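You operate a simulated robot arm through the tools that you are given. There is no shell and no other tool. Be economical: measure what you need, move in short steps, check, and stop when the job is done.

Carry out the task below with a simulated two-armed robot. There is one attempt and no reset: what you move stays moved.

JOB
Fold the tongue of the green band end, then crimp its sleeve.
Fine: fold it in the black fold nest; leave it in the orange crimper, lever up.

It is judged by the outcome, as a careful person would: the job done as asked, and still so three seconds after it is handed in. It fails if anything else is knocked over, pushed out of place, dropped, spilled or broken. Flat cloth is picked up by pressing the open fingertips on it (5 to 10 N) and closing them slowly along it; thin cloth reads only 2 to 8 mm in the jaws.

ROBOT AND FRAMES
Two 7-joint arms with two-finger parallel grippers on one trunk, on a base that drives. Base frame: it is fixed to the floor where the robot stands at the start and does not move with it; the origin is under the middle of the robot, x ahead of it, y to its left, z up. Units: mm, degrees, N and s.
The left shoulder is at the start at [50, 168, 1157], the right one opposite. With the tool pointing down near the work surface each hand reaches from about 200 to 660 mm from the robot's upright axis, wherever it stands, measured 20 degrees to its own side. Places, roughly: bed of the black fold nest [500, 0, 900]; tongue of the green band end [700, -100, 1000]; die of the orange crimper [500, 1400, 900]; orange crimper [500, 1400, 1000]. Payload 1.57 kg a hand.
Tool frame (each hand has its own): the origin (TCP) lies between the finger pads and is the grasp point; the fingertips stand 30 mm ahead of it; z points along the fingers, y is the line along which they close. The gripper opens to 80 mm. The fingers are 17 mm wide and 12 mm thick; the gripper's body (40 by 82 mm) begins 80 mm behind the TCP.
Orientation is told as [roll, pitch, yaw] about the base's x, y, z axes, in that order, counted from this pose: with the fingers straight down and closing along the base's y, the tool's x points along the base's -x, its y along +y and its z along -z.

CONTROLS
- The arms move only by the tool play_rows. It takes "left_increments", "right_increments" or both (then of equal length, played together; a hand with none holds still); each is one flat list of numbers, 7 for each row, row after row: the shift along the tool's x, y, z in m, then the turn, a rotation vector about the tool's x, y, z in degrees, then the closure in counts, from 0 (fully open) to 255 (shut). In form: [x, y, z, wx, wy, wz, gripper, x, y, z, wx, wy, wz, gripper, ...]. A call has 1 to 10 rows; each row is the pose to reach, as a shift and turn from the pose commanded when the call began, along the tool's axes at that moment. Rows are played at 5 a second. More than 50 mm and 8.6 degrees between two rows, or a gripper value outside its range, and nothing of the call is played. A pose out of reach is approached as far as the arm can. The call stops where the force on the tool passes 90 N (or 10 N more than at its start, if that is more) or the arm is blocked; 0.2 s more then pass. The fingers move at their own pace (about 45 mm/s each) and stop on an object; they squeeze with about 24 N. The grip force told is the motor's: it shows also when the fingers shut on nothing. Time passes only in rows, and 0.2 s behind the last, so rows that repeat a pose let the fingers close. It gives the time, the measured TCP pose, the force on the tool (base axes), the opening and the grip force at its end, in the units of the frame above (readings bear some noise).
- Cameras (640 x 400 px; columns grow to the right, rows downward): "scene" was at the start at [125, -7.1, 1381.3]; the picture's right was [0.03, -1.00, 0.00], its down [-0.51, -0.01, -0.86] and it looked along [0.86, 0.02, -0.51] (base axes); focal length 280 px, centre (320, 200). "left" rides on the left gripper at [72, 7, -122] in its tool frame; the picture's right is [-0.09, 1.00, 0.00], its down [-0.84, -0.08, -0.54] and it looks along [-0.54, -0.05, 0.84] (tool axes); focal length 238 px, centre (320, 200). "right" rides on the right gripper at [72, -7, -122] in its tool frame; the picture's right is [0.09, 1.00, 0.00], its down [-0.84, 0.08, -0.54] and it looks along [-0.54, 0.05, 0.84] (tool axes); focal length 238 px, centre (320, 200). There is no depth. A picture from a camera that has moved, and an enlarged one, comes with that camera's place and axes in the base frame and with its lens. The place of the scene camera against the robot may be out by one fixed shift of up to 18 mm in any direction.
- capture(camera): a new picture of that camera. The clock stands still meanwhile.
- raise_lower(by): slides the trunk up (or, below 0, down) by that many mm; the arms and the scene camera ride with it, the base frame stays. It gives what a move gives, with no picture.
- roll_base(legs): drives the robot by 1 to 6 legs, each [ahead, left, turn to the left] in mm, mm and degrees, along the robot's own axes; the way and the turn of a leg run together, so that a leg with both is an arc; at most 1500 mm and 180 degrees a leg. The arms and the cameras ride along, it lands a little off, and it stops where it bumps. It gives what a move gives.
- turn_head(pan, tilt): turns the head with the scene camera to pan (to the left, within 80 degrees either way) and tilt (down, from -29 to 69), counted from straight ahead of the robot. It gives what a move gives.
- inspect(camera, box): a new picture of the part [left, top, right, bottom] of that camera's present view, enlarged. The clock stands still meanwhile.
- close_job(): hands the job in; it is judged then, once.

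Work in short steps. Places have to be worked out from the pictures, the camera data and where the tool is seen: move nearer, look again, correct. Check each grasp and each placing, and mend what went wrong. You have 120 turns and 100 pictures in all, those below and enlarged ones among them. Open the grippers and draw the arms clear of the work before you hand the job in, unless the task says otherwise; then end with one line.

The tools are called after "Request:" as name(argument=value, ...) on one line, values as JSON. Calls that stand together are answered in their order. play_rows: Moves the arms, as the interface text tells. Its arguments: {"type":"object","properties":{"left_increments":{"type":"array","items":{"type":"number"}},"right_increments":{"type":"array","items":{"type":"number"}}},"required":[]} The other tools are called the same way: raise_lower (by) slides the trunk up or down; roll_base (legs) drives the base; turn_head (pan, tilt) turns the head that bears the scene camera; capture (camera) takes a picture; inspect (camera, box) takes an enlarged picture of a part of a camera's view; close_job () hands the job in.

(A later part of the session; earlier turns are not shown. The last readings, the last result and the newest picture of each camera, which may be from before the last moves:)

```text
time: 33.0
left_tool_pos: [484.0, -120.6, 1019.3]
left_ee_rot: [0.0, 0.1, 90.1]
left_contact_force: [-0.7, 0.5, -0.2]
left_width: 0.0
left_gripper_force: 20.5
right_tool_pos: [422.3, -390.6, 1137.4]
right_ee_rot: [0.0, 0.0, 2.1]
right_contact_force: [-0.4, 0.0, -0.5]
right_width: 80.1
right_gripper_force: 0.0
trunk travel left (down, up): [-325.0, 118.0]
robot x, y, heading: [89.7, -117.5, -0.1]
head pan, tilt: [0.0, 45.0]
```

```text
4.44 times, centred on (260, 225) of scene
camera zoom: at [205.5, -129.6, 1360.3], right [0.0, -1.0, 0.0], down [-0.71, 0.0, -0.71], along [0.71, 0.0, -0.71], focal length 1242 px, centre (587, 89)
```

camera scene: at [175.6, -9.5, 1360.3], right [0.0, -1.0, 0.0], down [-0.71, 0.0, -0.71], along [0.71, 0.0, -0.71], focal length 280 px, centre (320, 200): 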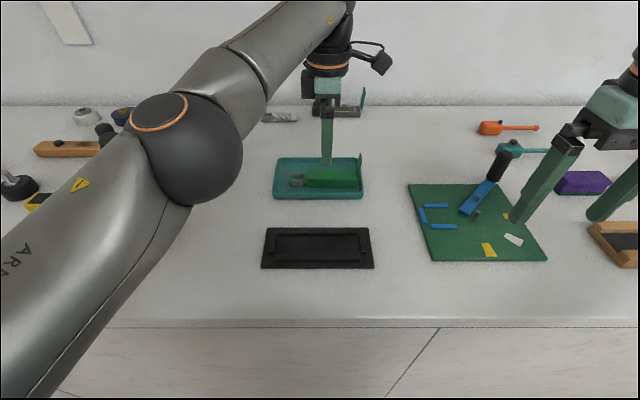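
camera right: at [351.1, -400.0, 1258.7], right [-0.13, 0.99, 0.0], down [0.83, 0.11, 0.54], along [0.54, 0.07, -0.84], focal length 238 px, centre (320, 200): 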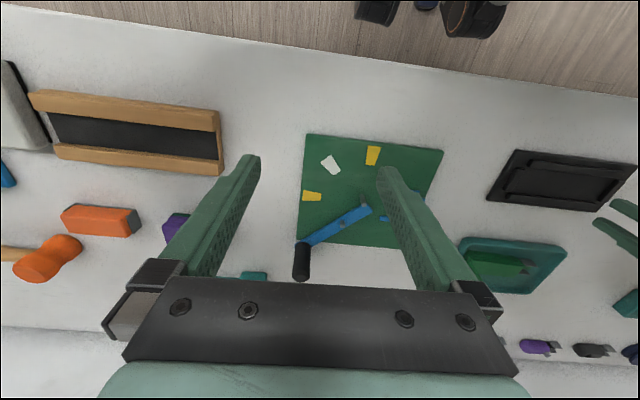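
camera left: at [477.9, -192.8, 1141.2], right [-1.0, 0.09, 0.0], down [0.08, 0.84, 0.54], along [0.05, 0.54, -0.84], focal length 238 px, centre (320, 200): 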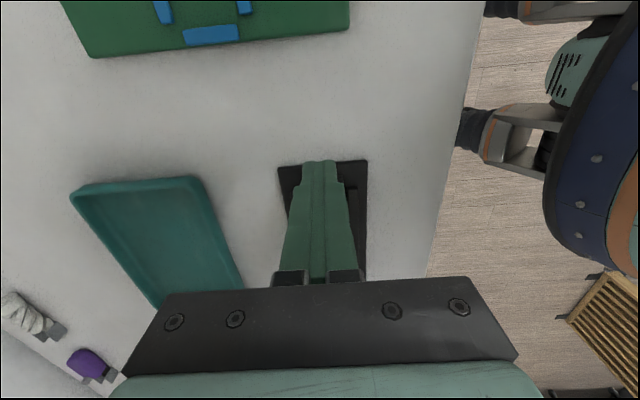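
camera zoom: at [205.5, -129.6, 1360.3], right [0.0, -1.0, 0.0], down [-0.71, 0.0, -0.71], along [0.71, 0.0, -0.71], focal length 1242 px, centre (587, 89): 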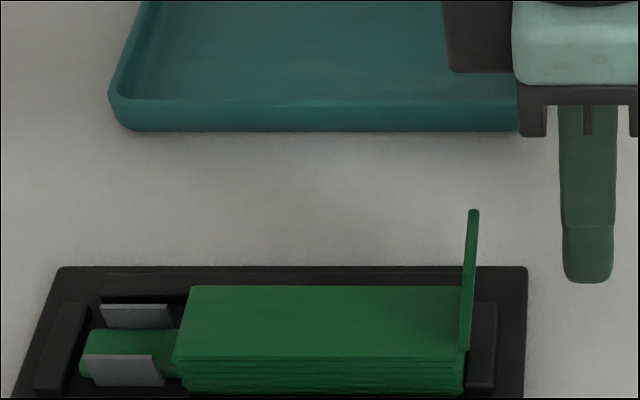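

Tongue hinge is about y -75, z 955, tongue reaching to about z 1025. I push it over along an arc to ~75°.

Request:
play_rows(left_increments=[-0.015, 0, -0.0107, 0, 0, 0, 255, -0.0326, 0, -0.0107, 0, 0, 0, 255, -0.043, 0, -0.0095, 0, 0, 0, 255, -0.0526, 0, -0.0077, 0, 0, 0, 255, -0.06, 0, -0.004, 0, 0, 0, 255, -0.066, 0, 0, 0, 0, 0, 255, -0.072, 0, 0.006, 0, 0, 0, 255, -0.076, 0, 0.0118, 0, 0, 0, 255, -0.0806, 0, 0.0223, 0, 0, 0, 255, -0.0806, 0, 0.0223, 0, 0, 0, 255])

Request:
inspect(camera="scene", box=[200, 180, 320, 270])

```text
time: 35.2
left_tool_pos: [485.1, -39.8, 997.3]
left_ee_rot: [-0.2, 0.0, 90.0]
left_contact_force: [0.6, 1.1, 1.0]
left_width: 0.0
left_gripper_force: 21.3
right_tool_pos: [422.1, -390.0, 1137.8]
right_ee_rot: [0.1, 0.0, 2.0]
right_contact_force: [-0.5, 0.5, 1.3]
right_width: 80.0
right_gripper_force: 0.1
trunk travel left (down, up): [-325.0, 118.0]
robot x, y, heading: [89.4, -117.2, 0.1]
head pan, tilt: [0.0, 45.0]
```

```text
4.44 times, centred on (260, 225) of scene
camera zoom: at [205.4, -129.6, 1360.3], right [0.0, -1.0, 0.0], down [-0.71, 0.0, -0.71], along [0.71, 0.0, -0.71], focal length 1242 px, centre (587, 89)
```

zoom: 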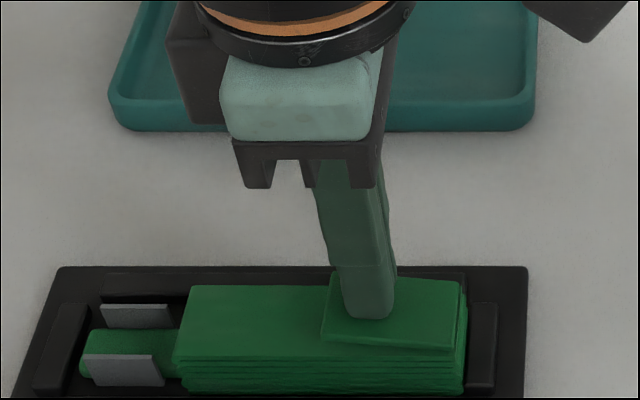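

Tongue is nearly flat. Now press down on it.

Request:
play_rows(left_increments=[0, 0, 0.004, 0, 0, 0, 255, 0, 0, 0.008, 0, 0, 0, 255, 0, 0, 0.011, 0, 0, 0, 255, 0, 0, 0.013, 0, 0, 0, 255, 0, 0, 0.013, 0, 0, 0, 255, 0, 0, 0.013, 0, 0, 0, 255, 0, 0, 0.013, 0, 0, 0, 255])

Request:
inspect(camera="scene", box=[200, 180, 320, 270])

```text
time: 36.8
left_tool_pos: [485.9, -40.4, 989.8]
left_ee_rot: [-0.9, 0.4, 90.1]
left_contact_force: [-0.6, 13.0, 52.3]
left_width: 0.0
left_gripper_force: 21.3
right_tool_pos: [419.9, -389.9, 1138.8]
right_ee_rot: [-0.1, -0.2, 2.0]
right_contact_force: [0.2, 0.8, 0.2]
right_width: 80.3
right_gripper_force: 0.2
trunk travel left (down, up): [-325.0, 118.0]
robot x, y, heading: [87.6, -120.7, -0.1]
head pan, tilt: [0.0, 45.0]
```

```text
4.44 times, centred on (260, 225) of scene
camera zoom: at [201.8, -128.7, 1360.8], right [0.0, -1.0, 0.0], down [-0.7, 0.0, -0.71], along [0.71, 0.0, -0.7], focal length 1242 px, centre (587, 89)
```

zoom: 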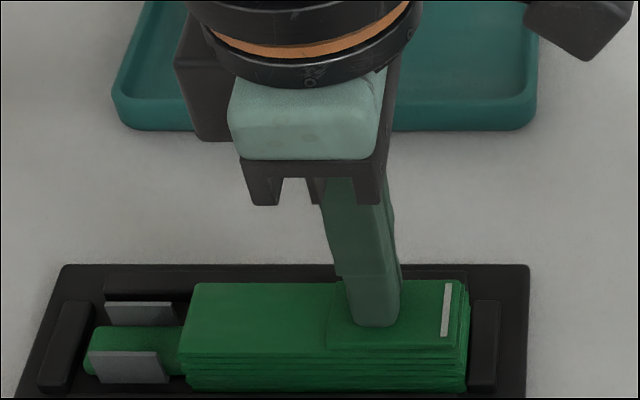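

Pressed at 52 N; a white mark appeared at the crease, apparently a set fold. Lift and check that it stays.

Request:
play_rows(left_increments=[0, 0, 0, 0, 0, 0, 255, 0, 0, -0.02, 0, 0, 0, 255, 0, 0, -0.05, 0, 0, 0, 200, 0, 0, -0.08, 0, 0, 0, 96, 0, 0, -0.08, 0, 0, 0, 96])

Request:
capture(camera="left")

Request:
inspect(camera="scene", box=[200, 180, 320, 270])

```text
time: 38.0
left_tool_pos: [484.6, -40.6, 1062.1]
left_ee_rot: [0.0, 0.1, 89.8]
left_contact_force: [0.1, -0.1, 0.7]
left_width: 49.8
left_gripper_force: 0.1
right_tool_pos: [422.3, -390.2, 1137.8]
right_ee_rot: [0.0, 0.0, 2.0]
right_contact_force: [-0.7, 0.2, 0.9]
right_width: 80.1
right_gripper_force: 0.0
trunk travel left (down, up): [-325.0, 118.0]
robot x, y, heading: [88.2, -118.6, 0.0]
head pan, tilt: [0.0, 45.0]
```

```text
60 pictures are left
camera left: at [477.5, -112.2, 1185.4], right [-1.0, 0.09, 0.0], down [0.08, 0.84, 0.54], along [0.05, 0.54, -0.84], focal length 238 px, centre (320, 200)
```

left: 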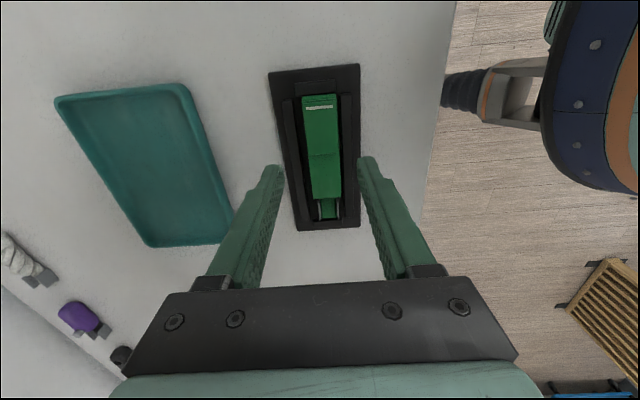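

```text
4.44 times, centred on (260, 225) of scene
camera zoom: at [205.6, -129.5, 1360.2], right [0.0, -1.0, 0.0], down [-0.71, 0.0, -0.71], along [0.71, 0.0, -0.71], focal length 1242 px, centre (587, 89)
```

zoom: 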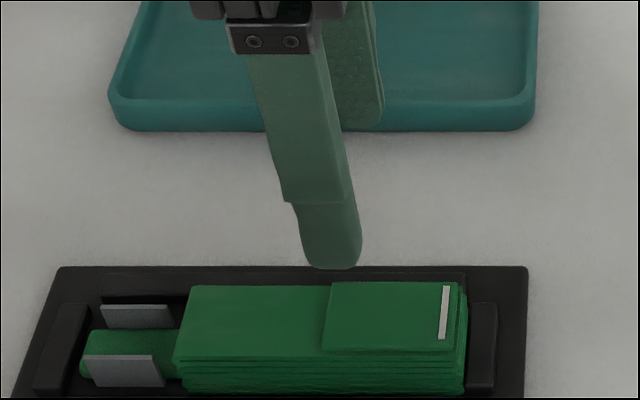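

Fold is set and stays flat. Before regrasping, I look at the orange crimper to decide how to hold the band.

Request:
turn_head(pan=72, tilt=20)

Request:
capture(camera="scene")

```text
time: 39.5
left_tool_pos: [484.3, -39.9, 1063.4]
left_ee_rot: [-0.1, 0.0, 90.0]
left_contact_force: [0.2, -0.5, 0.0]
left_width: 50.0
left_gripper_force: 0.0
right_tool_pos: [421.6, -391.2, 1138.1]
right_ee_rot: [0.0, 0.1, 1.9]
right_contact_force: [0.4, 0.5, -0.6]
right_width: 80.0
right_gripper_force: 0.1
trunk travel left (down, up): [-325.0, 118.0]
robot x, y, heading: [91.6, -121.0, -0.1]
head pan, tilt: [72.0, 20.0]
```

```text
58 pictures are left
camera scene: at [153.1, -41.0, 1398.9], right [0.95, -0.31, 0.0], down [-0.11, -0.33, -0.94], along [0.29, 0.89, -0.34], focal length 280 px, centre (320, 200)
```

scene: 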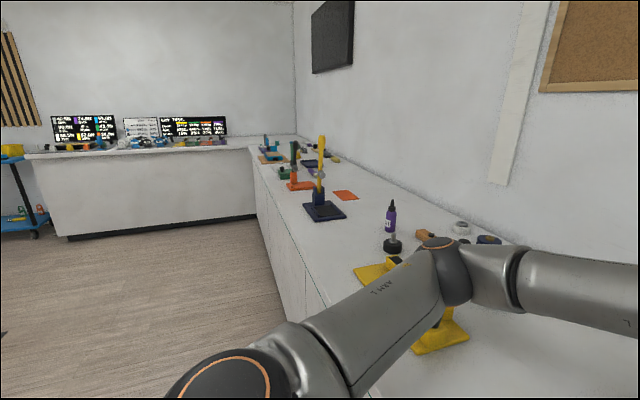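

Request:
inspect(camera="scene", box=[250, 125, 370, 225])

```text
4.00 times, centred on (310, 175) of scene
camera zoom: at [153.1, -41.0, 1398.9], right [0.95, -0.31, 0.0], down [-0.11, -0.33, -0.94], along [0.29, 0.89, -0.34], focal length 1118 px, centre (360, 300)
```

zoom: 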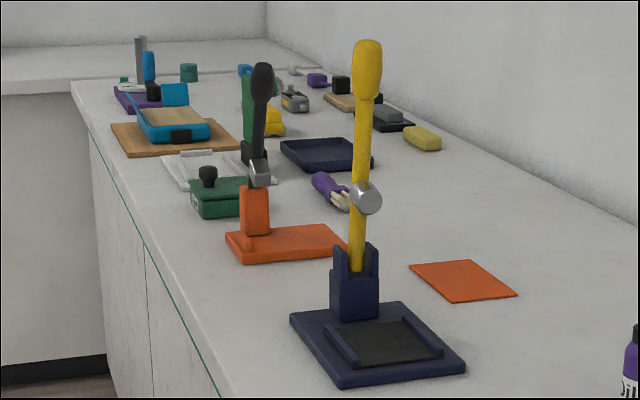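

The crimper has a front post with lever and a base plate. Now I regrasp the band near y -40 (away from the sleeve): part-close to 34 mm and descend just above the body to check alignment.

Request:
play_rows(left_increments=[0, 0, 0.02, 0, 0, 0, 140, 0, 0, 0.05, 0, 0, 0, 140, 0, 0, 0.067, 0, 0, 0, 140, 0, 0, 0.067, 0, 0, 0, 140])

Request:
inspect(camera="left", box=[200, 40, 440, 260])

```text
time: 40.5
left_tool_pos: [484.8, -40.7, 995.8]
left_ee_rot: [-0.1, 0.1, 90.0]
left_contact_force: [-0.2, 0.1, 0.4]
left_width: 36.0
left_gripper_force: 0.0
right_tool_pos: [422.1, -389.7, 1138.5]
right_ee_rot: [0.0, 0.0, 2.0]
right_contact_force: [0.2, 0.1, 0.5]
right_width: 80.0
right_gripper_force: 0.1
trunk travel left (down, up): [-325.0, 118.0]
robot x, y, heading: [89.6, -122.0, 0.0]
head pan, tilt: [72.0, 20.0]
```

```text
1.82 times, centred on (320, 150) of left
camera zoom: at [478.3, -112.4, 1117.9], right [-1.0, 0.09, 0.0], down [0.08, 0.84, 0.54], along [0.05, 0.54, -0.84], focal length 433 px, centre (320, 291)
```

zoom: 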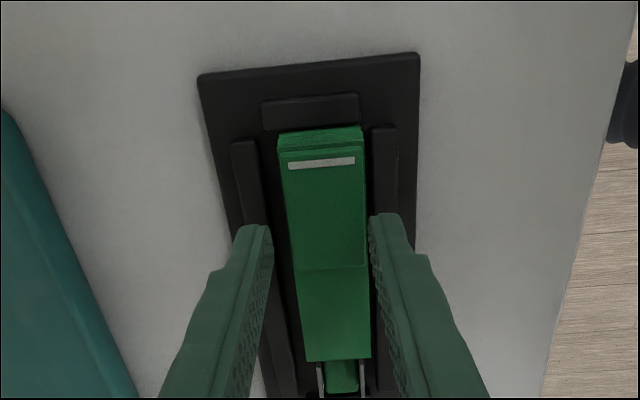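

Body sits ~2 mm toward -x of the gripper centre. I correct this and descend toward the rib tops.

Request:
play_rows(left_increments=[0, 0.002, 0.006, 0, 0, 0, 140, 0, 0.002, 0.012, 0, 0, 0, 140, 0, 0.002, 0.017, 0, 0, 0, 140, 0, 0.002, 0.022, 0, 0, 0, 140, 0, 0.002, 0.026, 0, 0, 0, 140, 0, 0.002, 0.029, 0, 0, 0, 140, 0, 0.002, 0.029, 0, 0, 0, 140])

Request:
inspect(camera="left", box=[200, 40, 440, 260])

```text
time: 42.1
left_tool_pos: [484.2, -40.6, 967.5]
left_ee_rot: [0.0, 0.0, 90.0]
left_contact_force: [-0.1, -0.1, 0.1]
left_width: 36.2
left_gripper_force: 0.1
right_tool_pos: [422.8, -390.6, 1137.8]
right_ee_rot: [0.0, 0.0, 2.1]
right_contact_force: [-0.2, 0.6, -0.2]
right_width: 80.2
right_gripper_force: 0.0
trunk travel left (down, up): [-325.0, 118.0]
robot x, y, heading: [85.3, -117.6, 0.1]
head pan, tilt: [72.0, 20.0]
```

```text
1.82 times, centred on (320, 150) of left
camera zoom: at [475.9, -112.2, 1089.3], right [-1.0, 0.09, 0.0], down [0.08, 0.84, 0.54], along [0.05, 0.54, -0.84], focal length 433 px, centre (320, 291)
```

zoom: 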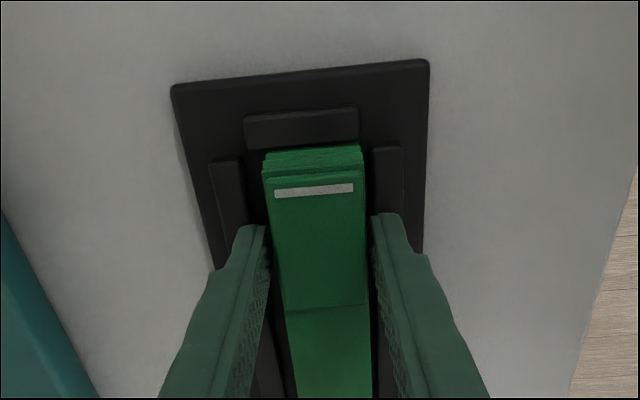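

Tips at z 937, well straddled. Go down 1.5 mm, close fully and lift slowly.

Request:
play_rows(left_increments=[0, 0, 0.0015, 0, 0, 0, 145, 0, 0, 0.0015, 0, 0, 0, 160, 0, 0, 0.0015, 0, 0, 0, 255, 0, 0, 0.0015, 0, 0, 0, 255, 0, 0, 0.0015, 0, 0, 0, 255, 0, 0, -0.001, 0, 0, 0, 255, 0, 0, -0.005, 0, 0, 0, 255, 0, 0, -0.01, 0, 0, 0, 255, 0, 0, -0.015, 0, 0, 0, 255, 0, 0, -0.02, 0, 0, 0, 255])

Request:
inspect(camera="left", box=[200, 40, 440, 260])

```text
time: 44.3
left_tool_pos: [482.8, -40.5, 987.6]
left_ee_rot: [0.0, 0.0, 90.0]
left_contact_force: [-0.2, 0.7, -1.9]
left_width: 31.6
left_gripper_force: 24.1
right_tool_pos: [422.4, -389.7, 1137.7]
right_ee_rot: [0.0, 0.0, 2.0]
right_contact_force: [0.0, 0.5, 0.5]
right_width: 80.2
right_gripper_force: 0.1
trunk travel left (down, up): [-325.0, 118.0]
robot x, y, heading: [85.0, -121.9, -0.0]
head pan, tilt: [72.0, 20.0]
```

```text
1.82 times, centred on (320, 150) of left
camera zoom: at [475.9, -112.3, 1109.8], right [-1.0, 0.09, 0.0], down [0.08, 0.84, 0.54], along [0.05, 0.54, -0.84], focal length 433 px, centre (320, 291)
```

zoom: 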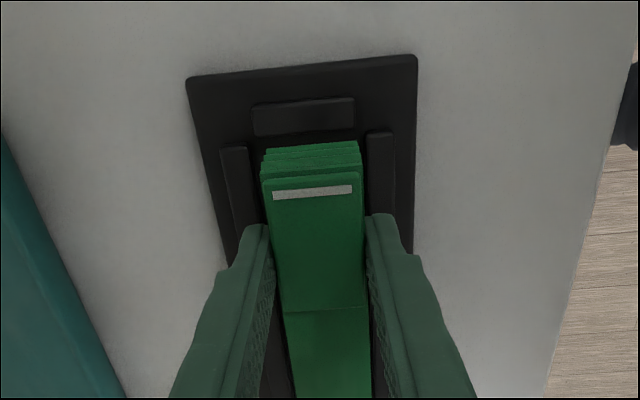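

Held again (31.6 mm). Lift gently to z ~1130, then back the base off, and drive left with the arms off the bench.

Request:
play_rows(left_increments=[0, 0, -0.01, 0, 0, 0, 255, 0, 0, -0.025, 0, 0, 0, 255, 0, 0, -0.045, 0, 0, 0, 255, 0, 0, -0.065, 0, 0, 0, 255, 0, 0, -0.085, 0, 0, 0, 255, 0, 0, -0.105, 0, 0, 0, 255, 0, 0, -0.125, 0, 0, 0, 255, 0, 0, -0.14, 0, 0, 0, 255])

Request:
roll_base(legs=[[-250, 0, 0]])

Request:
roll_base(legs=[[0, 1250, 0]])

Request:
turn_head(pan=30, tilt=35)

Request:
capture(camera="scene")

Request:
capture(camera="left")

```text
time: 46.1
left_tool_pos: [483.0, -41.1, 1127.5]
left_ee_rot: [0.0, 0.1, 90.0]
left_contact_force: [-0.5, 0.3, -2.2]
left_width: 31.7
left_gripper_force: 23.2
right_tool_pos: [423.1, -390.1, 1137.7]
right_ee_rot: [0.0, 0.0, 2.0]
right_contact_force: [-0.7, -0.4, 0.0]
right_width: 80.1
right_gripper_force: 0.1
trunk travel left (down, up): [-325.0, 118.0]
robot x, y, heading: [88.9, -114.8, 0.2]
head pan, tilt: [72.0, 20.0]
```

```text
time: 47.9
left_tool_pos: [232.3, -41.0, 1128.1]
left_ee_rot: [-0.1, 0.0, 90.0]
left_contact_force: [0.1, -0.8, 0.1]
left_width: 31.6
left_gripper_force: 24.2
right_tool_pos: [171.8, -390.1, 1138.2]
right_ee_rot: [0.0, 0.0, 1.8]
right_contact_force: [-0.6, 0.3, 0.0]
right_width: 79.8
right_gripper_force: 0.1
trunk travel left (down, up): [-325.0, 118.0]
robot x, y, heading: [-162.3, -120.1, 0.1]
head pan, tilt: [72.0, 20.0]
```

```text
time: 54.3
left_tool_pos: [229.9, 1221.0, 1127.9]
left_ee_rot: [0.0, 0.1, 90.3]
left_contact_force: [0.1, -0.2, -1.0]
left_width: 31.6
left_gripper_force: 23.2
right_tool_pos: [171.0, 870.4, 1137.4]
right_ee_rot: [0.0, 0.0, 2.3]
right_contact_force: [-0.6, 0.3, -0.6]
right_width: 80.0
right_gripper_force: 0.0
trunk travel left (down, up): [-325.0, 118.0]
robot x, y, heading: [-165.0, 1142.5, 0.1]
head pan, tilt: [72.0, 20.0]
```

```text
time: 55.4
left_tool_pos: [229.8, 1219.6, 1128.3]
left_ee_rot: [0.0, 0.2, 90.3]
left_contact_force: [-1.0, -0.1, -2.2]
left_width: 31.6
left_gripper_force: 24.1
right_tool_pos: [171.5, 871.0, 1138.0]
right_ee_rot: [0.0, 0.0, 2.3]
right_contact_force: [-0.1, -0.1, -0.5]
right_width: 79.8
right_gripper_force: 0.1
trunk travel left (down, up): [-325.0, 118.0]
robot x, y, heading: [-162.6, 1140.6, 0.3]
head pan, tilt: [30.0, 35.0]
```

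```text
53 pictures are left
camera scene: at [-52.1, 1175.0, 1375.1], right [0.51, -0.86, 0.0], down [-0.49, -0.29, -0.82], along [0.71, 0.41, -0.57], focal length 280 px, centre (320, 200)
```

scene: 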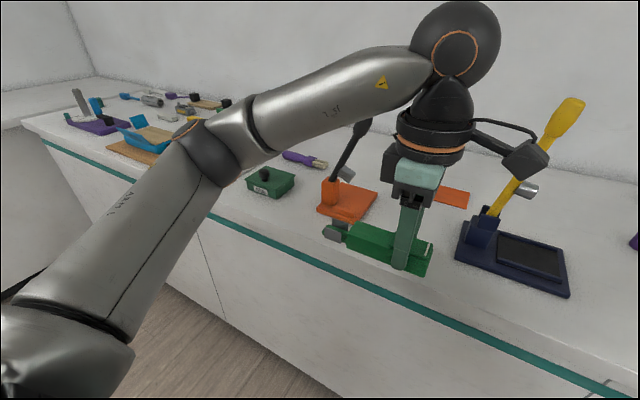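

```text
52 pictures are left
camera left: at [223.3, 1149.3, 1249.5], right [-1.0, 0.09, 0.0], down [0.07, 0.84, 0.54], along [0.05, 0.54, -0.84], focal length 238 px, centre (320, 200)
```

left: 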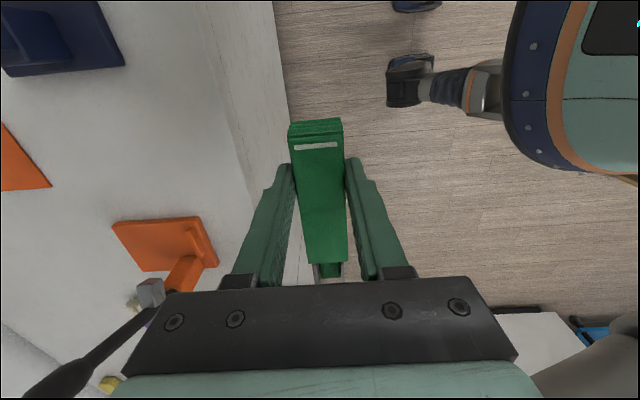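

Let me see the orange crimper enlarged.

Request:
inspect(camera="scene", box=[310, 90, 410, 240])

Request:
inspect(camera="left", box=[20, 190, 250, 400])

Request:
capture(camera="right")

```text
2.67 times, centred on (360, 165) of scene
camera zoom: at [-52.1, 1175.0, 1375.1], right [0.51, -0.86, 0.0], down [-0.49, -0.29, -0.82], along [0.71, 0.41, -0.57], focal length 745 px, centre (213, 293)
```

zoom: 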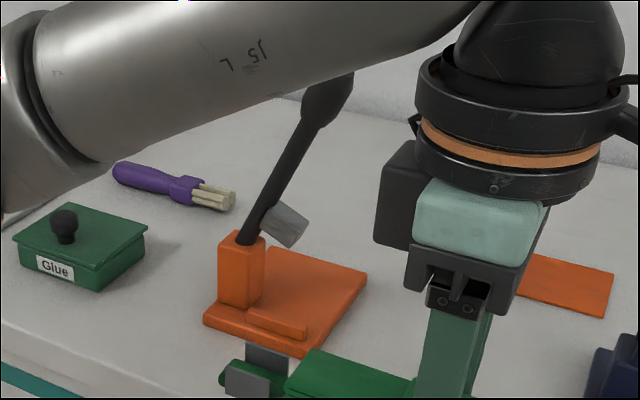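

```text
1.90 times, centred on (135, 295) of left
camera zoom: at [223.3, 1149.3, 1249.5], right [-1.0, 0.09, 0.0], down [0.07, 0.84, 0.54], along [0.05, 0.54, -0.84], focal length 454 px, centre (672, 19)
```

zoom: 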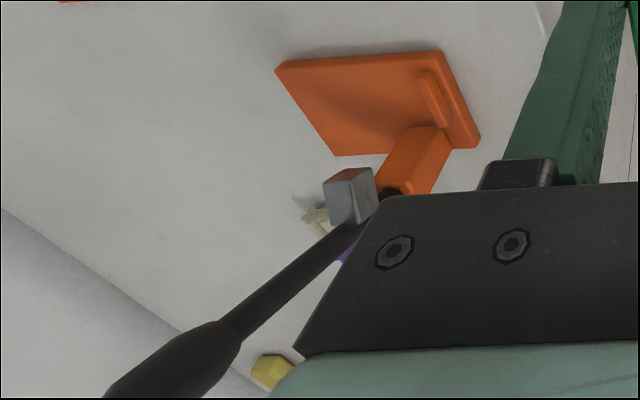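

```text
49 pictures are left
camera right: at [100.5, 861.4, 1258.7], right [-0.13, 0.99, 0.0], down [0.83, 0.11, 0.54], along [0.54, 0.07, -0.84], focal length 238 px, centre (320, 200)
```

right: 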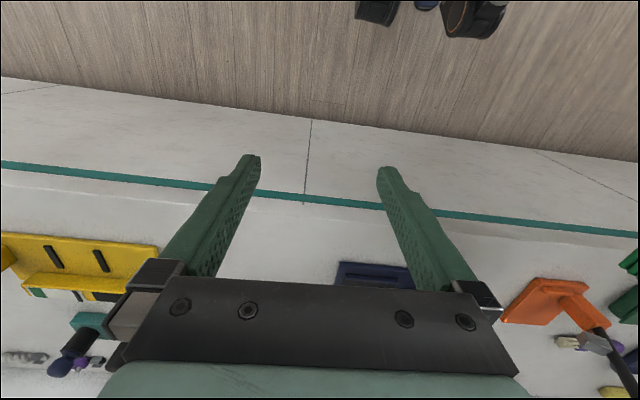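

By triangulation: plate x 441–600, y 1365–1473; post pivot ≈ [486, 1454, 1013]; lever tip ≈ [481, 1368, 1182], so the lever swings down toward -y, the hammer landing near y 1400. I drive forward to get a better look at the die before deciding the band orientation.

Request:
roll_base(legs=[[190, 0, 0]])

Request:
turn_head(pan=32, tilt=45)

Request:
capture(camera="scene")

Request:
capture(camera="left")

```text
time: 56.9
left_tool_pos: [418.9, 1223.0, 1127.4]
left_ee_rot: [0.0, 0.1, 90.4]
left_contact_force: [0.5, -0.1, -2.4]
left_width: 31.4
left_gripper_force: 24.1
right_tool_pos: [360.8, 872.6, 1137.7]
right_ee_rot: [0.0, 0.0, 2.3]
right_contact_force: [1.0, -0.6, -0.2]
right_width: 79.9
right_gripper_force: 0.1
trunk travel left (down, up): [-325.0, 118.0]
robot x, y, heading: [23.8, 1140.0, 0.2]
head pan, tilt: [30.0, 35.0]
```

```text
time: 57.6
left_tool_pos: [418.5, 1221.7, 1127.1]
left_ee_rot: [-0.1, 0.1, 90.4]
left_contact_force: [0.2, 0.2, -1.9]
left_width: 31.7
left_gripper_force: 24.0
right_tool_pos: [359.2, 873.4, 1137.1]
right_ee_rot: [0.1, 0.0, 2.3]
right_contact_force: [0.3, 1.1, 0.6]
right_width: 79.9
right_gripper_force: 0.1
trunk travel left (down, up): [-325.0, 118.0]
robot x, y, heading: [24.5, 1143.4, 0.4]
head pan, tilt: [32.0, 45.0]
```

```text
48 pictures are left
camera scene: at [128.4, 1175.0, 1360.3], right [0.53, -0.85, 0.0], down [-0.6, -0.38, -0.71], along [0.6, 0.38, -0.71], focal length 280 px, centre (320, 200)
```

scene: 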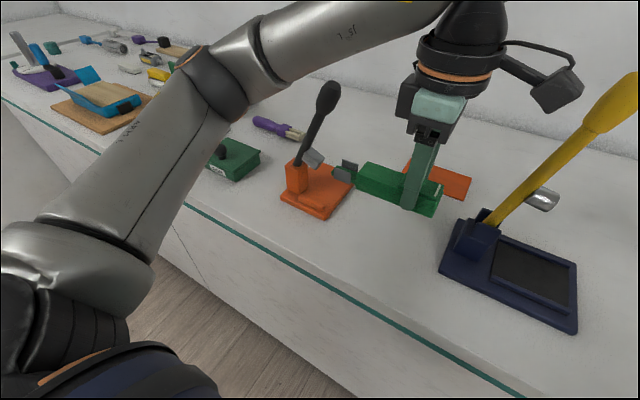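

```text
47 pictures are left
camera left: at [411.1, 1150.3, 1249.5], right [-1.0, 0.09, 0.0], down [0.07, 0.84, 0.54], along [0.05, 0.54, -0.84], focal length 238 px, centre (320, 200)
```

left: 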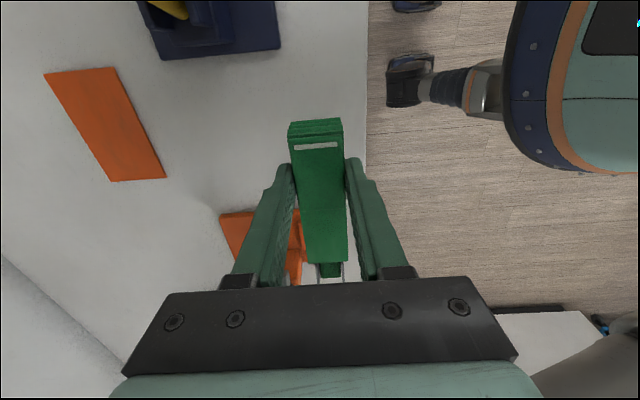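

Request:
inspect(camera="scene", box=[265, 110, 375, 225])

```text
3.48 times, centred on (320, 168) of scene
camera zoom: at [128.4, 1175.0, 1360.3], right [0.53, -0.85, 0.0], down [-0.6, -0.38, -0.71], along [0.6, 0.38, -0.71], focal length 972 px, centre (320, 313)
```

zoom: 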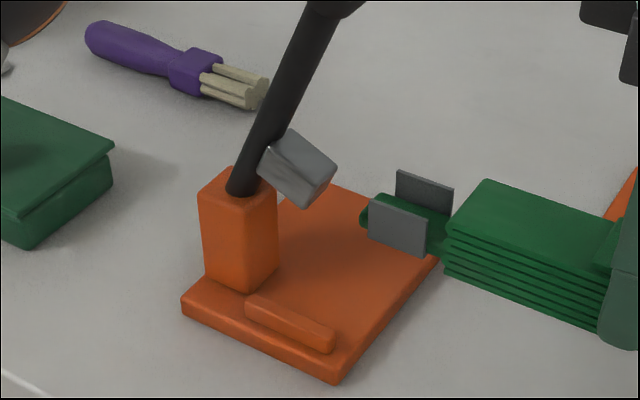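

Geometry is clear now: the front ridge is a tail stop; with the band along x, tail against the ridge, the sleeve is centred under the hammer (x ≈ 486, y ≈ 1400) and the body rests on the plate. I must turn the band so the sleeve points to -x: lay it on the clear bench here and regrasp with the right hand at yaw -90. First lower it.

Request:
play_rows(left_increments=[-0.005, 0, 0.03, 0, 0, 0, 255, -0.008, 0, 0.06, 0, 0, 0, 255, -0.008, 0, 0.09, 0, 0, 0, 255, -0.008, 0, 0.12, 0, 0, 0, 255, -0.008, 0, 0.145, 0, 0, 0, 255, -0.008, 0, 0.155, 0, 0, 0, 255, -0.008, 0, 0.162, 0, 0, 0, 255, -0.008, 0, 0.166, 0, 0, 0, 255, -0.008, 0, 0.168, 0, 0, 0, 255, -0.008, 0, 0.168, 0, 0, 0, 255])

Request:
capture(camera="scene")

```text
time: 59.8
left_tool_pos: [418.4, 1230.4, 959.5]
left_ee_rot: [-0.1, 0.2, 90.2]
left_contact_force: [-0.8, -0.9, -1.7]
left_width: 31.3
left_gripper_force: 24.2
right_tool_pos: [357.7, 872.9, 1137.0]
right_ee_rot: [0.0, -0.1, 2.3]
right_contact_force: [-0.1, 0.7, -0.9]
right_width: 79.9
right_gripper_force: 0.0
trunk travel left (down, up): [-325.0, 118.0]
robot x, y, heading: [26.6, 1142.1, 0.2]
head pan, tilt: [32.0, 45.0]
```

```text
45 pictures are left
camera scene: at [128.4, 1175.0, 1360.2], right [0.53, -0.85, 0.0], down [-0.6, -0.38, -0.71], along [0.6, 0.38, -0.71], focal length 280 px, centre (320, 200)
```

scene: 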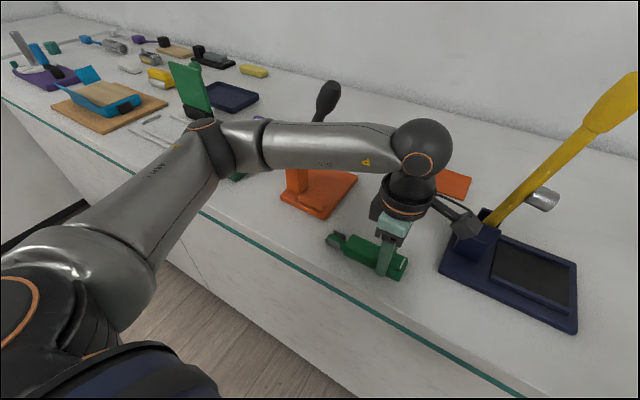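

Near the bench; lower in small steps until contact.

Request:
play_rows(left_increments=[0, 0, 0.002, 0, 0, 0, 255, 0, 0, 0.004, 0, 0, 0, 255, 0, 0, 0.004, 0, 0, 0, 255])

```text
time: 60.6
left_tool_pos: [418.8, 1229.5, 957.8]
left_ee_rot: [-0.4, 0.2, 90.4]
left_contact_force: [1.7, 1.5, 22.9]
left_width: 31.3
left_gripper_force: 24.4
right_tool_pos: [358.4, 872.4, 1138.5]
right_ee_rot: [0.0, -0.1, 2.3]
right_contact_force: [1.4, -0.5, -0.1]
right_width: 79.7
right_gripper_force: 0.1
trunk travel left (down, up): [-325.0, 118.0]
robot x, y, heading: [27.3, 1142.1, 0.1]
head pan, tilt: [32.0, 45.0]
```

Contact. Unload, open, lift and withdraw the left arm to the left and back.

Request:
play_rows(left_increments=[0, 0, -0.003, 0, 0, 0, 255, 0, 0, -0.003, 0, 0, 0, 140, 0, 0, -0.003, 0, 0, 0, 110, 0, 0, -0.003, 0, 0, 0, 80, 0, 0, -0.03, 0, 0, 0, 80, 0, 0, -0.07, 0, 0, 0, 80, 0, 0, -0.11, 0, 0, 0, 80, -0.03, 0.035, -0.14, 0, 0, 0, 80, -0.06, 0.07, -0.16, 0, 0, 0, 80, -0.09, 0.1, -0.17, 0, 0, 0, 80])

Request:
play_rows(left_increments=[-0.03, 0.02, 0, 0, 0, 0, 80, -0.06, 0.04, 0, 0, 0, 8, 80, -0.09, 0.05, 0, 0, 0, 16, 80, -0.11, 0.05, 0, 0, 0, 24, 80, -0.13, 0.05, 0, 0, 0, 32, 80, -0.15, 0.05, 0, 0, 0, 40, 80, -0.15, 0.05, 0, 0, 0, 48, 80, -0.15, 0.05, 0, 0, 0, 56, 80, -0.15, 0.05, 0, 0, 0, 64, 80, -0.15, 0.05, 0, 0, 0, 72, 80], right_increments=[0, 0.02, 0, 0, 0, 8.4, 80, 0, 0.05, 0, 0, 0, 16.8, 80, 0, 0.08, 0, 0, 0, 25.2, 80, 0, 0.11, 0, 0, 0, 33.6, 80, 0, 0.14, 0, 0, 0, 42, 80, -0.01, 0.17, 0, 0, 0, 50.4, 80, -0.02, 0.2, 0, 0, 0, 58.8, 80, -0.03, 0.23, 0, 0, 0, 67.2, 80, -0.04, 0.26, 0, 0, 0, 75.6, 80, -0.05, 0.29, 0, 0, 0, 84, 80])

Request:
capture(camera="scene")

Request:
capture(camera="right")

```text
refused: row 8 steps farther than a row can; nothing moved
```

```text
time: 62.8
left_tool_pos: [367.8, 1381.1, 954.6]
left_ee_rot: [-0.2, 0.0, 18.3]
left_contact_force: [1.4, 1.5, 0.6]
left_width: 55.0
left_gripper_force: 0.1
right_tool_pos: [398.3, 1164.2, 1139.0]
right_ee_rot: [-0.1, 0.0, -81.9]
right_contact_force: [-0.3, 0.7, -0.9]
right_width: 54.9
right_gripper_force: 0.1
trunk travel left (down, up): [-325.0, 118.0]
robot x, y, heading: [27.5, 1143.3, 0.5]
head pan, tilt: [32.0, 45.0]
```

```text
44 pictures are left
camera scene: at [128.4, 1175.4, 1360.2], right [0.53, -0.85, 0.0], down [-0.6, -0.38, -0.71], along [0.6, 0.38, -0.71], focal length 280 px, centre (320, 200)
```

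scene: 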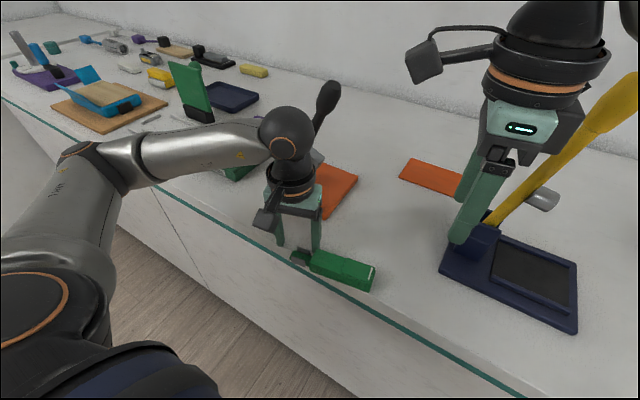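

```text
43 pictures are left
camera right: at [381.4, 1234.0, 1260.3], right [0.97, 0.23, 0.0], down [0.19, -0.82, 0.54], along [0.13, -0.53, -0.84], focal length 238 px, centre (320, 200)
```

right: 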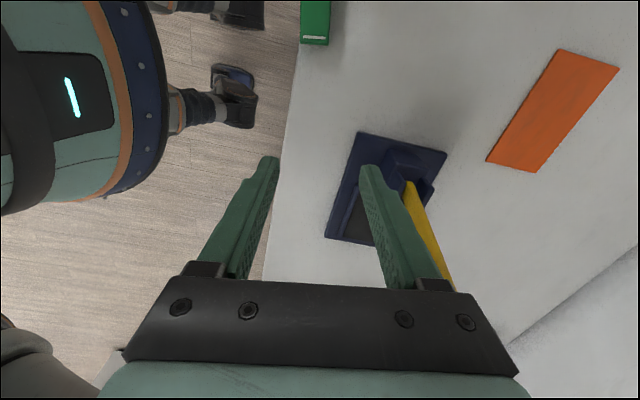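

The lift call was refused, and the second call dragged the band a bit along the bench (my error in batching). I look closely at what was disturbed.

Request:
inspect(camera="scene", box=[240, 80, 400, 310])

Request:
capture(camera="left")

```text
1.74 times, centred on (320, 195) of scene
camera zoom: at [128.4, 1175.4, 1360.2], right [0.53, -0.85, 0.0], down [-0.6, -0.38, -0.71], along [0.6, 0.38, -0.71], focal length 486 px, centre (320, 209)
```

zoom: 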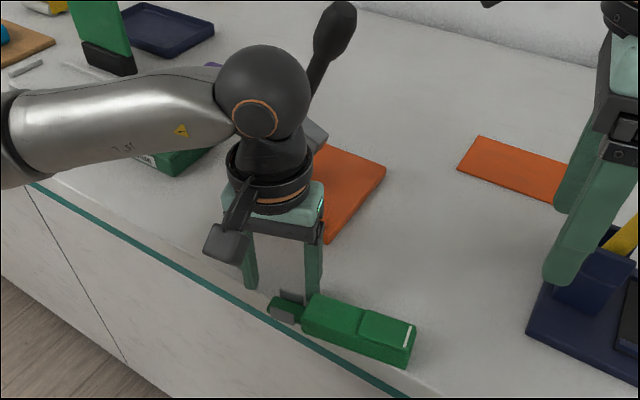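

```text
41 pictures are left
camera left: at [296.5, 1364.0, 1077.3], right [-0.22, 0.97, 0.0], down [0.82, 0.19, 0.54], along [0.53, 0.12, -0.84], focal length 238 px, centre (320, 200)
```

left: 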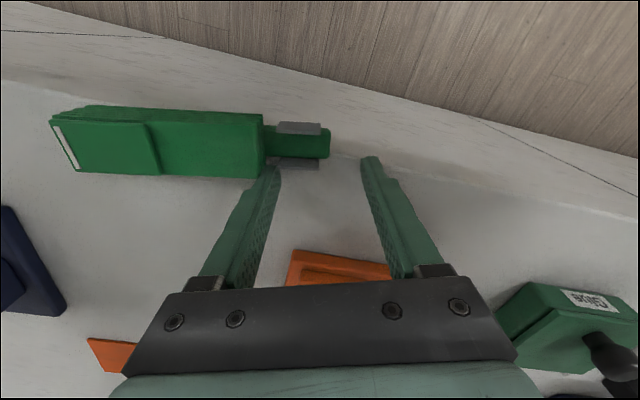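

Nothing else disturbed; the band lies near the bench edge, axis tilted about 10°, from tail [345, 1381] to tongue end [371, 1240]. Lift the left hand straight up and away to the left.

Request:
play_rows(left_increments=[0, 0, -0.03, 0, 0, 0, 80, 0, 0, -0.07, 0, 0, 0, 80, 0, 0, -0.11, 0, 0, 0, 80, 0, 0, -0.15, 0, 0, 0, 80, 0, 0, -0.19, 0, 0, 0, 80, 0.02, 0.02, -0.2, 0, 0, 0, 80, 0.04, 0.05, -0.2, 0, 0, 0, 80, 0.05, 0.08, -0.2, 0, 0, 0, 80, 0.05, 0.1, -0.2, 0, 0, 0, 80])

Request:
inspect(camera="scene", box=[240, 60, 400, 310])

```text
time: 64.8
left_tool_pos: [287.8, 1460.7, 1155.4]
left_ee_rot: [-0.1, 0.0, 18.2]
left_contact_force: [-0.4, -0.2, -0.6]
left_width: 55.0
left_gripper_force: 0.0
right_tool_pos: [397.3, 1164.2, 1139.6]
right_ee_rot: [0.0, 0.0, -81.8]
right_contact_force: [0.7, -0.2, 0.3]
right_width: 54.9
right_gripper_force: 0.0
trunk travel left (down, up): [-325.0, 118.0]
robot x, y, heading: [23.7, 1142.9, 0.3]
head pan, tilt: [32.0, 45.0]
```

```text
1.60 times, centred on (320, 185) of scene
camera zoom: at [128.2, 1175.1, 1360.3], right [0.53, -0.85, 0.0], down [-0.6, -0.38, -0.71], along [0.6, 0.38, -0.71], focal length 447 px, centre (320, 224)
```

zoom: 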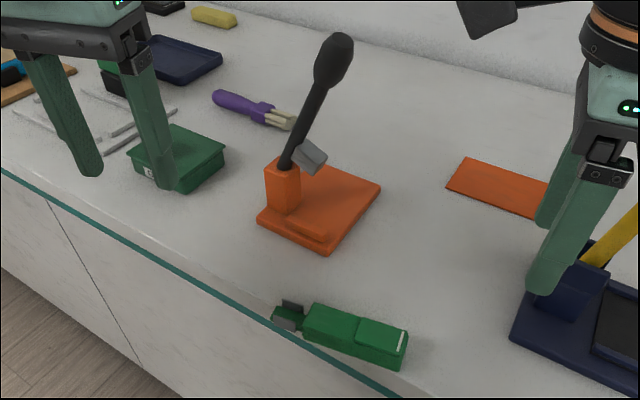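

Band and crimper are fine. Move the right hand over the tongue half of the band and look.

Request:
play_rows(right_increments=[0.03, -0.006, 0, 0, 0, 0, 80, 0.06, -0.012, 0, 0, 0, 0, 80, 0.095, -0.019, 0, 0, 0, 0, 80, 0.095, -0.019, 0.03, 0, 0, 0, 80, 0.095, -0.019, 0.06, 0, 0, 0, 80, 0.095, -0.019, 0.09, 0, 0, 0, 80, 0.095, -0.019, 0.09, 0, 0, 0, 80])

Request:
capture(camera="right")

```text
time: 66.4
left_tool_pos: [286.8, 1458.6, 1155.9]
left_ee_rot: [0.0, 0.0, 18.3]
left_contact_force: [0.7, 0.4, -0.2]
left_width: 54.7
left_gripper_force: 0.1
right_tool_pos: [365.1, 1255.8, 1048.5]
right_ee_rot: [0.0, 0.1, -81.5]
right_contact_force: [0.0, 0.1, 0.3]
right_width: 54.8
right_gripper_force: 0.0
trunk travel left (down, up): [-325.0, 118.0]
robot x, y, heading: [24.7, 1141.1, 0.4]
head pan, tilt: [32.0, 45.0]
```

```text
39 pictures are left
camera right: at [348.9, 1325.3, 1168.4], right [0.97, 0.24, 0.0], down [0.2, -0.82, 0.54], along [0.13, -0.53, -0.84], focal length 238 px, centre (320, 200)
```

right: 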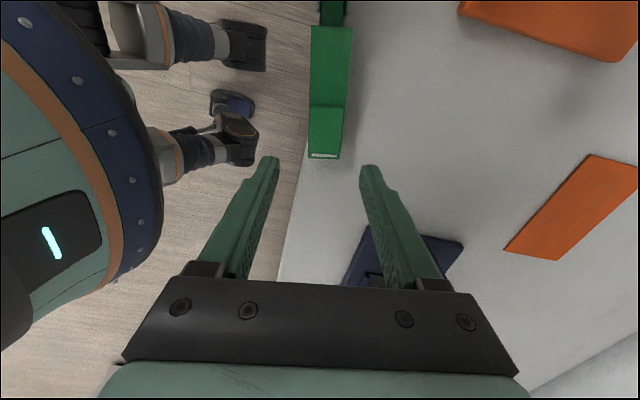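

Grasp point ≈ [369, 1264], axis yaw about -77.5. Descend to TCP z 960 straddling it.

Request:
play_rows(right_increments=[0.004, 0.003, 0.0, 0, 0, -2, 90, 0.0073, 0.005, 0.02, 0, 0, -4, 96, 0.0073, 0.005, 0.04, 0, 0, -4, 96, 0.0073, 0.005, 0.055, 0, 0, -4, 96, 0.0073, 0.005, 0.055, 0, 0, -4, 96])

Request:
capture(camera="right")

```text
time: 67.6
left_tool_pos: [288.2, 1460.1, 1155.7]
left_ee_rot: [-0.2, 0.0, 18.3]
left_contact_force: [-0.2, -0.5, 0.6]
left_width: 55.2
left_gripper_force: 0.0
right_tool_pos: [368.1, 1263.9, 993.1]
right_ee_rot: [0.1, 0.1, -77.7]
right_contact_force: [0.2, -0.1, -0.2]
right_width: 49.9
right_gripper_force: 0.0
trunk travel left (down, up): [-325.0, 118.0]
robot x, y, heading: [27.1, 1143.9, 0.4]
head pan, tilt: [32.0, 45.0]
```

```text
38 pictures are left
camera right: at [347.9, 1332.3, 1113.6], right [0.95, 0.3, 0.0], down [0.25, -0.8, 0.54], along [0.16, -0.52, -0.84], focal length 238 px, centre (320, 200)
```

right: 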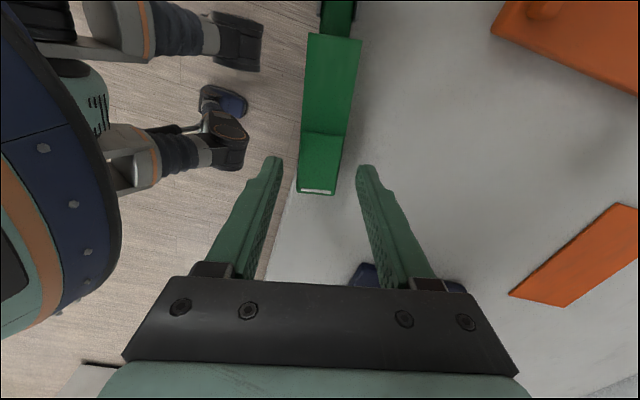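

Aligned. Descend to TCP ~959 and close slowly.

Request:
play_rows(right_increments=[0, 0, 0.015, 0, 0, 0, 96, 0, 0, 0.028, 0, 0, 0, 96, 0, 0, 0.033, 0, 0, 0, 96, 0, 0, 0.034, 0, 0, 0, 130, 0, 0, 0.034, 0, 0, 0, 150, 0, 0, 0.034, 0, 0, 0, 255, 0, 0, 0.034, 0, 0, 0, 255, 0, 0, 0.034, 0, 0, 0, 255])

Request:
capture(camera="right")

```text
time: 69.4
left_tool_pos: [288.5, 1460.3, 1154.5]
left_ee_rot: [-0.1, 0.0, 18.2]
left_contact_force: [-0.5, -0.1, 0.1]
left_width: 55.2
left_gripper_force: 0.1
right_tool_pos: [368.7, 1264.9, 959.4]
right_ee_rot: [-0.1, 0.1, -77.7]
right_contact_force: [0.3, 0.6, 1.2]
right_width: 31.7
right_gripper_force: 23.9
trunk travel left (down, up): [-325.0, 118.0]
robot x, y, heading: [24.1, 1141.6, 0.4]
head pan, tilt: [32.0, 45.0]
```

```text
37 pictures are left
camera right: at [347.8, 1331.8, 1080.1], right [0.95, 0.3, 0.0], down [0.25, -0.8, 0.54], along [0.16, -0.52, -0.84], focal length 238 px, centre (320, 200)
```

right: 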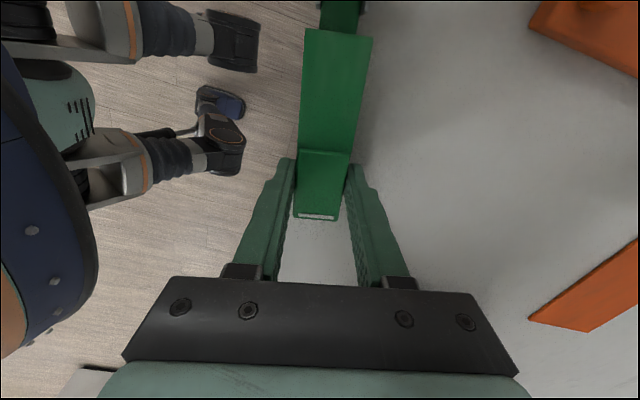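

Gripped at 31.7, tongue end ~25 mm behind TCP (tail ~129 mm ahead in tool +x). Lift slowly.

Request:
play_rows(right_increments=[0, 0, -0.004, 0, 0, 0, 255, 0, 0, -0.01, 0, 0, 0, 255, 0, 0, -0.018, 0, 0, 0, 255, 0, 0, -0.03, 0, 0, 0, 255, 0, 0, -0.045, 0, 0, 0, 255, 0, 0, -0.065, 0, 0, 0, 255, 0, 0, -0.085, 0, 0, 0, 255, 0, 0, -0.11, 0, 0, 0, 255, 0, 0, -0.13, 0, 0, 0, 255, 0, 0, -0.15, 0, 0, 0, 255])

Request:
capture(camera="scene")

```text
time: 71.6
left_tool_pos: [288.2, 1460.4, 1154.9]
left_ee_rot: [-0.1, 0.0, 18.4]
left_contact_force: [-0.8, 0.0, 0.0]
left_width: 55.1
left_gripper_force: 0.1
right_tool_pos: [369.1, 1264.0, 1109.1]
right_ee_rot: [0.1, 0.0, -77.8]
right_contact_force: [0.2, -0.7, -1.9]
right_width: 31.6
right_gripper_force: 24.3
trunk travel left (down, up): [-325.0, 118.0]
robot x, y, heading: [24.7, 1141.7, 0.1]
head pan, tilt: [32.0, 45.0]
```

```text
36 pictures are left
camera scene: at [128.3, 1175.0, 1360.2], right [0.53, -0.85, 0.0], down [-0.6, -0.38, -0.71], along [0.6, 0.38, -0.71], focal length 280 px, centre (320, 200)
```

scene: 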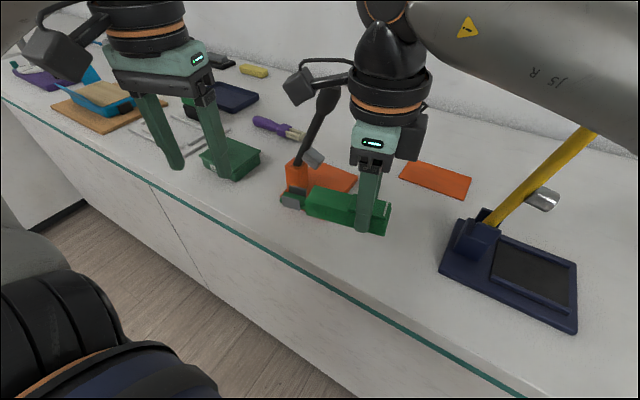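

Held firmly. Now rotate the right hand to yaw 0 (sleeve toward the robot) at about [469, 1230, 1140], clear of both levers.

Request:
play_rows(right_increments=[-0.006, 0.009, -0.003, 0, 0, -7.8, 255, -0.011, 0.018, -0.006, 0, 0, -15.6, 255, -0.017, 0.027, -0.009, 0, 0, -23.4, 255, -0.022, 0.036, -0.012, 0, 0, -31.2, 255, -0.027, 0.045, -0.015, 0, 0, -39, 255, -0.033, 0.054, -0.018, 0, 0, -46.8, 255, -0.038, 0.063, -0.021, 0, 0, -54.6, 255, -0.044, 0.072, -0.024, 0, 0, -62.4, 255, -0.049, 0.081, -0.027, 0, 0, -70.2, 255, -0.054, 0.09, -0.03, 0, 0, -78, 255])

Request:
capture(camera="scene")

```text
time: 73.8
left_tool_pos: [286.7, 1461.1, 1154.1]
left_ee_rot: [-0.2, -0.1, 18.3]
left_contact_force: [0.1, 0.6, -0.2]
left_width: 54.8
left_gripper_force: 0.1
right_tool_pos: [468.8, 1229.8, 1139.8]
right_ee_rot: [0.1, 0.0, 0.6]
right_contact_force: [-0.5, -0.4, -0.7]
right_width: 31.5
right_gripper_force: 23.3
trunk travel left (down, up): [-325.0, 118.0]
robot x, y, heading: [26.5, 1141.2, 0.2]
head pan, tilt: [32.0, 45.0]
```

```text
35 pictures are left
camera scene: at [128.5, 1174.9, 1360.2], right [0.53, -0.85, 0.0], down [-0.6, -0.38, -0.71], along [0.6, 0.38, -0.71], focal length 280 px, centre (320, 200)
```

scene: 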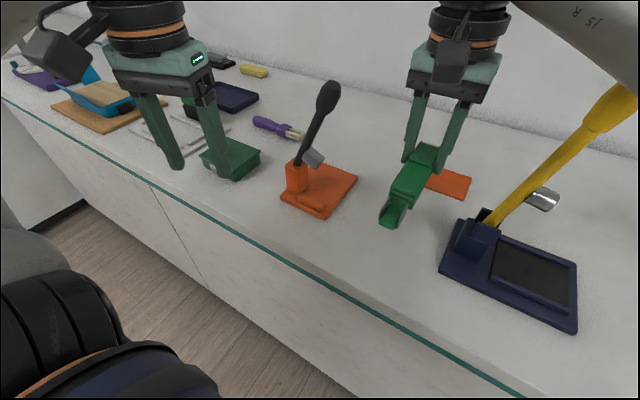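

Good. Drive forward 95 mm, then extend the right hand to x≈630 to pass behind the lever.

Request:
roll_base(legs=[[95, 0, 0]])

Request:
play_rows(right_increments=[-0.02, 0, 0, 0, 0, 0.2, 255, -0.04, 0, 0, 0, 0, 0.4, 255, -0.06, 0, 0, 0, 0, 0.6, 255, -0.072, 0, 0, 0, 0, 0.6, 255, -0.072, 0, 0, 0, 0, 0.6, 255])

```text
time: 75.1
left_tool_pos: [375.7, 1459.2, 1155.2]
left_ee_rot: [-0.1, -0.1, 18.4]
left_contact_force: [-0.1, -0.1, 0.2]
left_width: 54.8
left_gripper_force: 0.0
right_tool_pos: [555.9, 1230.4, 1138.9]
right_ee_rot: [0.0, 0.0, 0.3]
right_contact_force: [0.5, -0.2, -2.0]
right_width: 31.3
right_gripper_force: 24.0
trunk travel left (down, up): [-325.0, 118.0]
robot x, y, heading: [109.5, 1139.4, 0.1]
head pan, tilt: [32.0, 45.0]
stopped in leg 1: the robot was blocked; the commanded pose is now the measured one
```

```text
time: 76.3
left_tool_pos: [375.9, 1460.6, 1154.9]
left_ee_rot: [-0.1, 0.0, 18.2]
left_contact_force: [-0.1, 1.0, -0.2]
left_width: 54.8
left_gripper_force: 0.0
right_tool_pos: [606.1, 1229.8, 1137.8]
right_ee_rot: [0.0, 0.1, -0.2]
right_contact_force: [0.2, -0.9, -2.1]
right_width: 31.4
right_gripper_force: 24.1
right hand out of reach, approached as far as the arm can: row 3, 4, 5
trunk travel left (down, up): [-325.0, 118.0]
robot x, y, heading: [117.4, 1139.1, 0.4]
head pan, tilt: [32.0, 45.0]
```

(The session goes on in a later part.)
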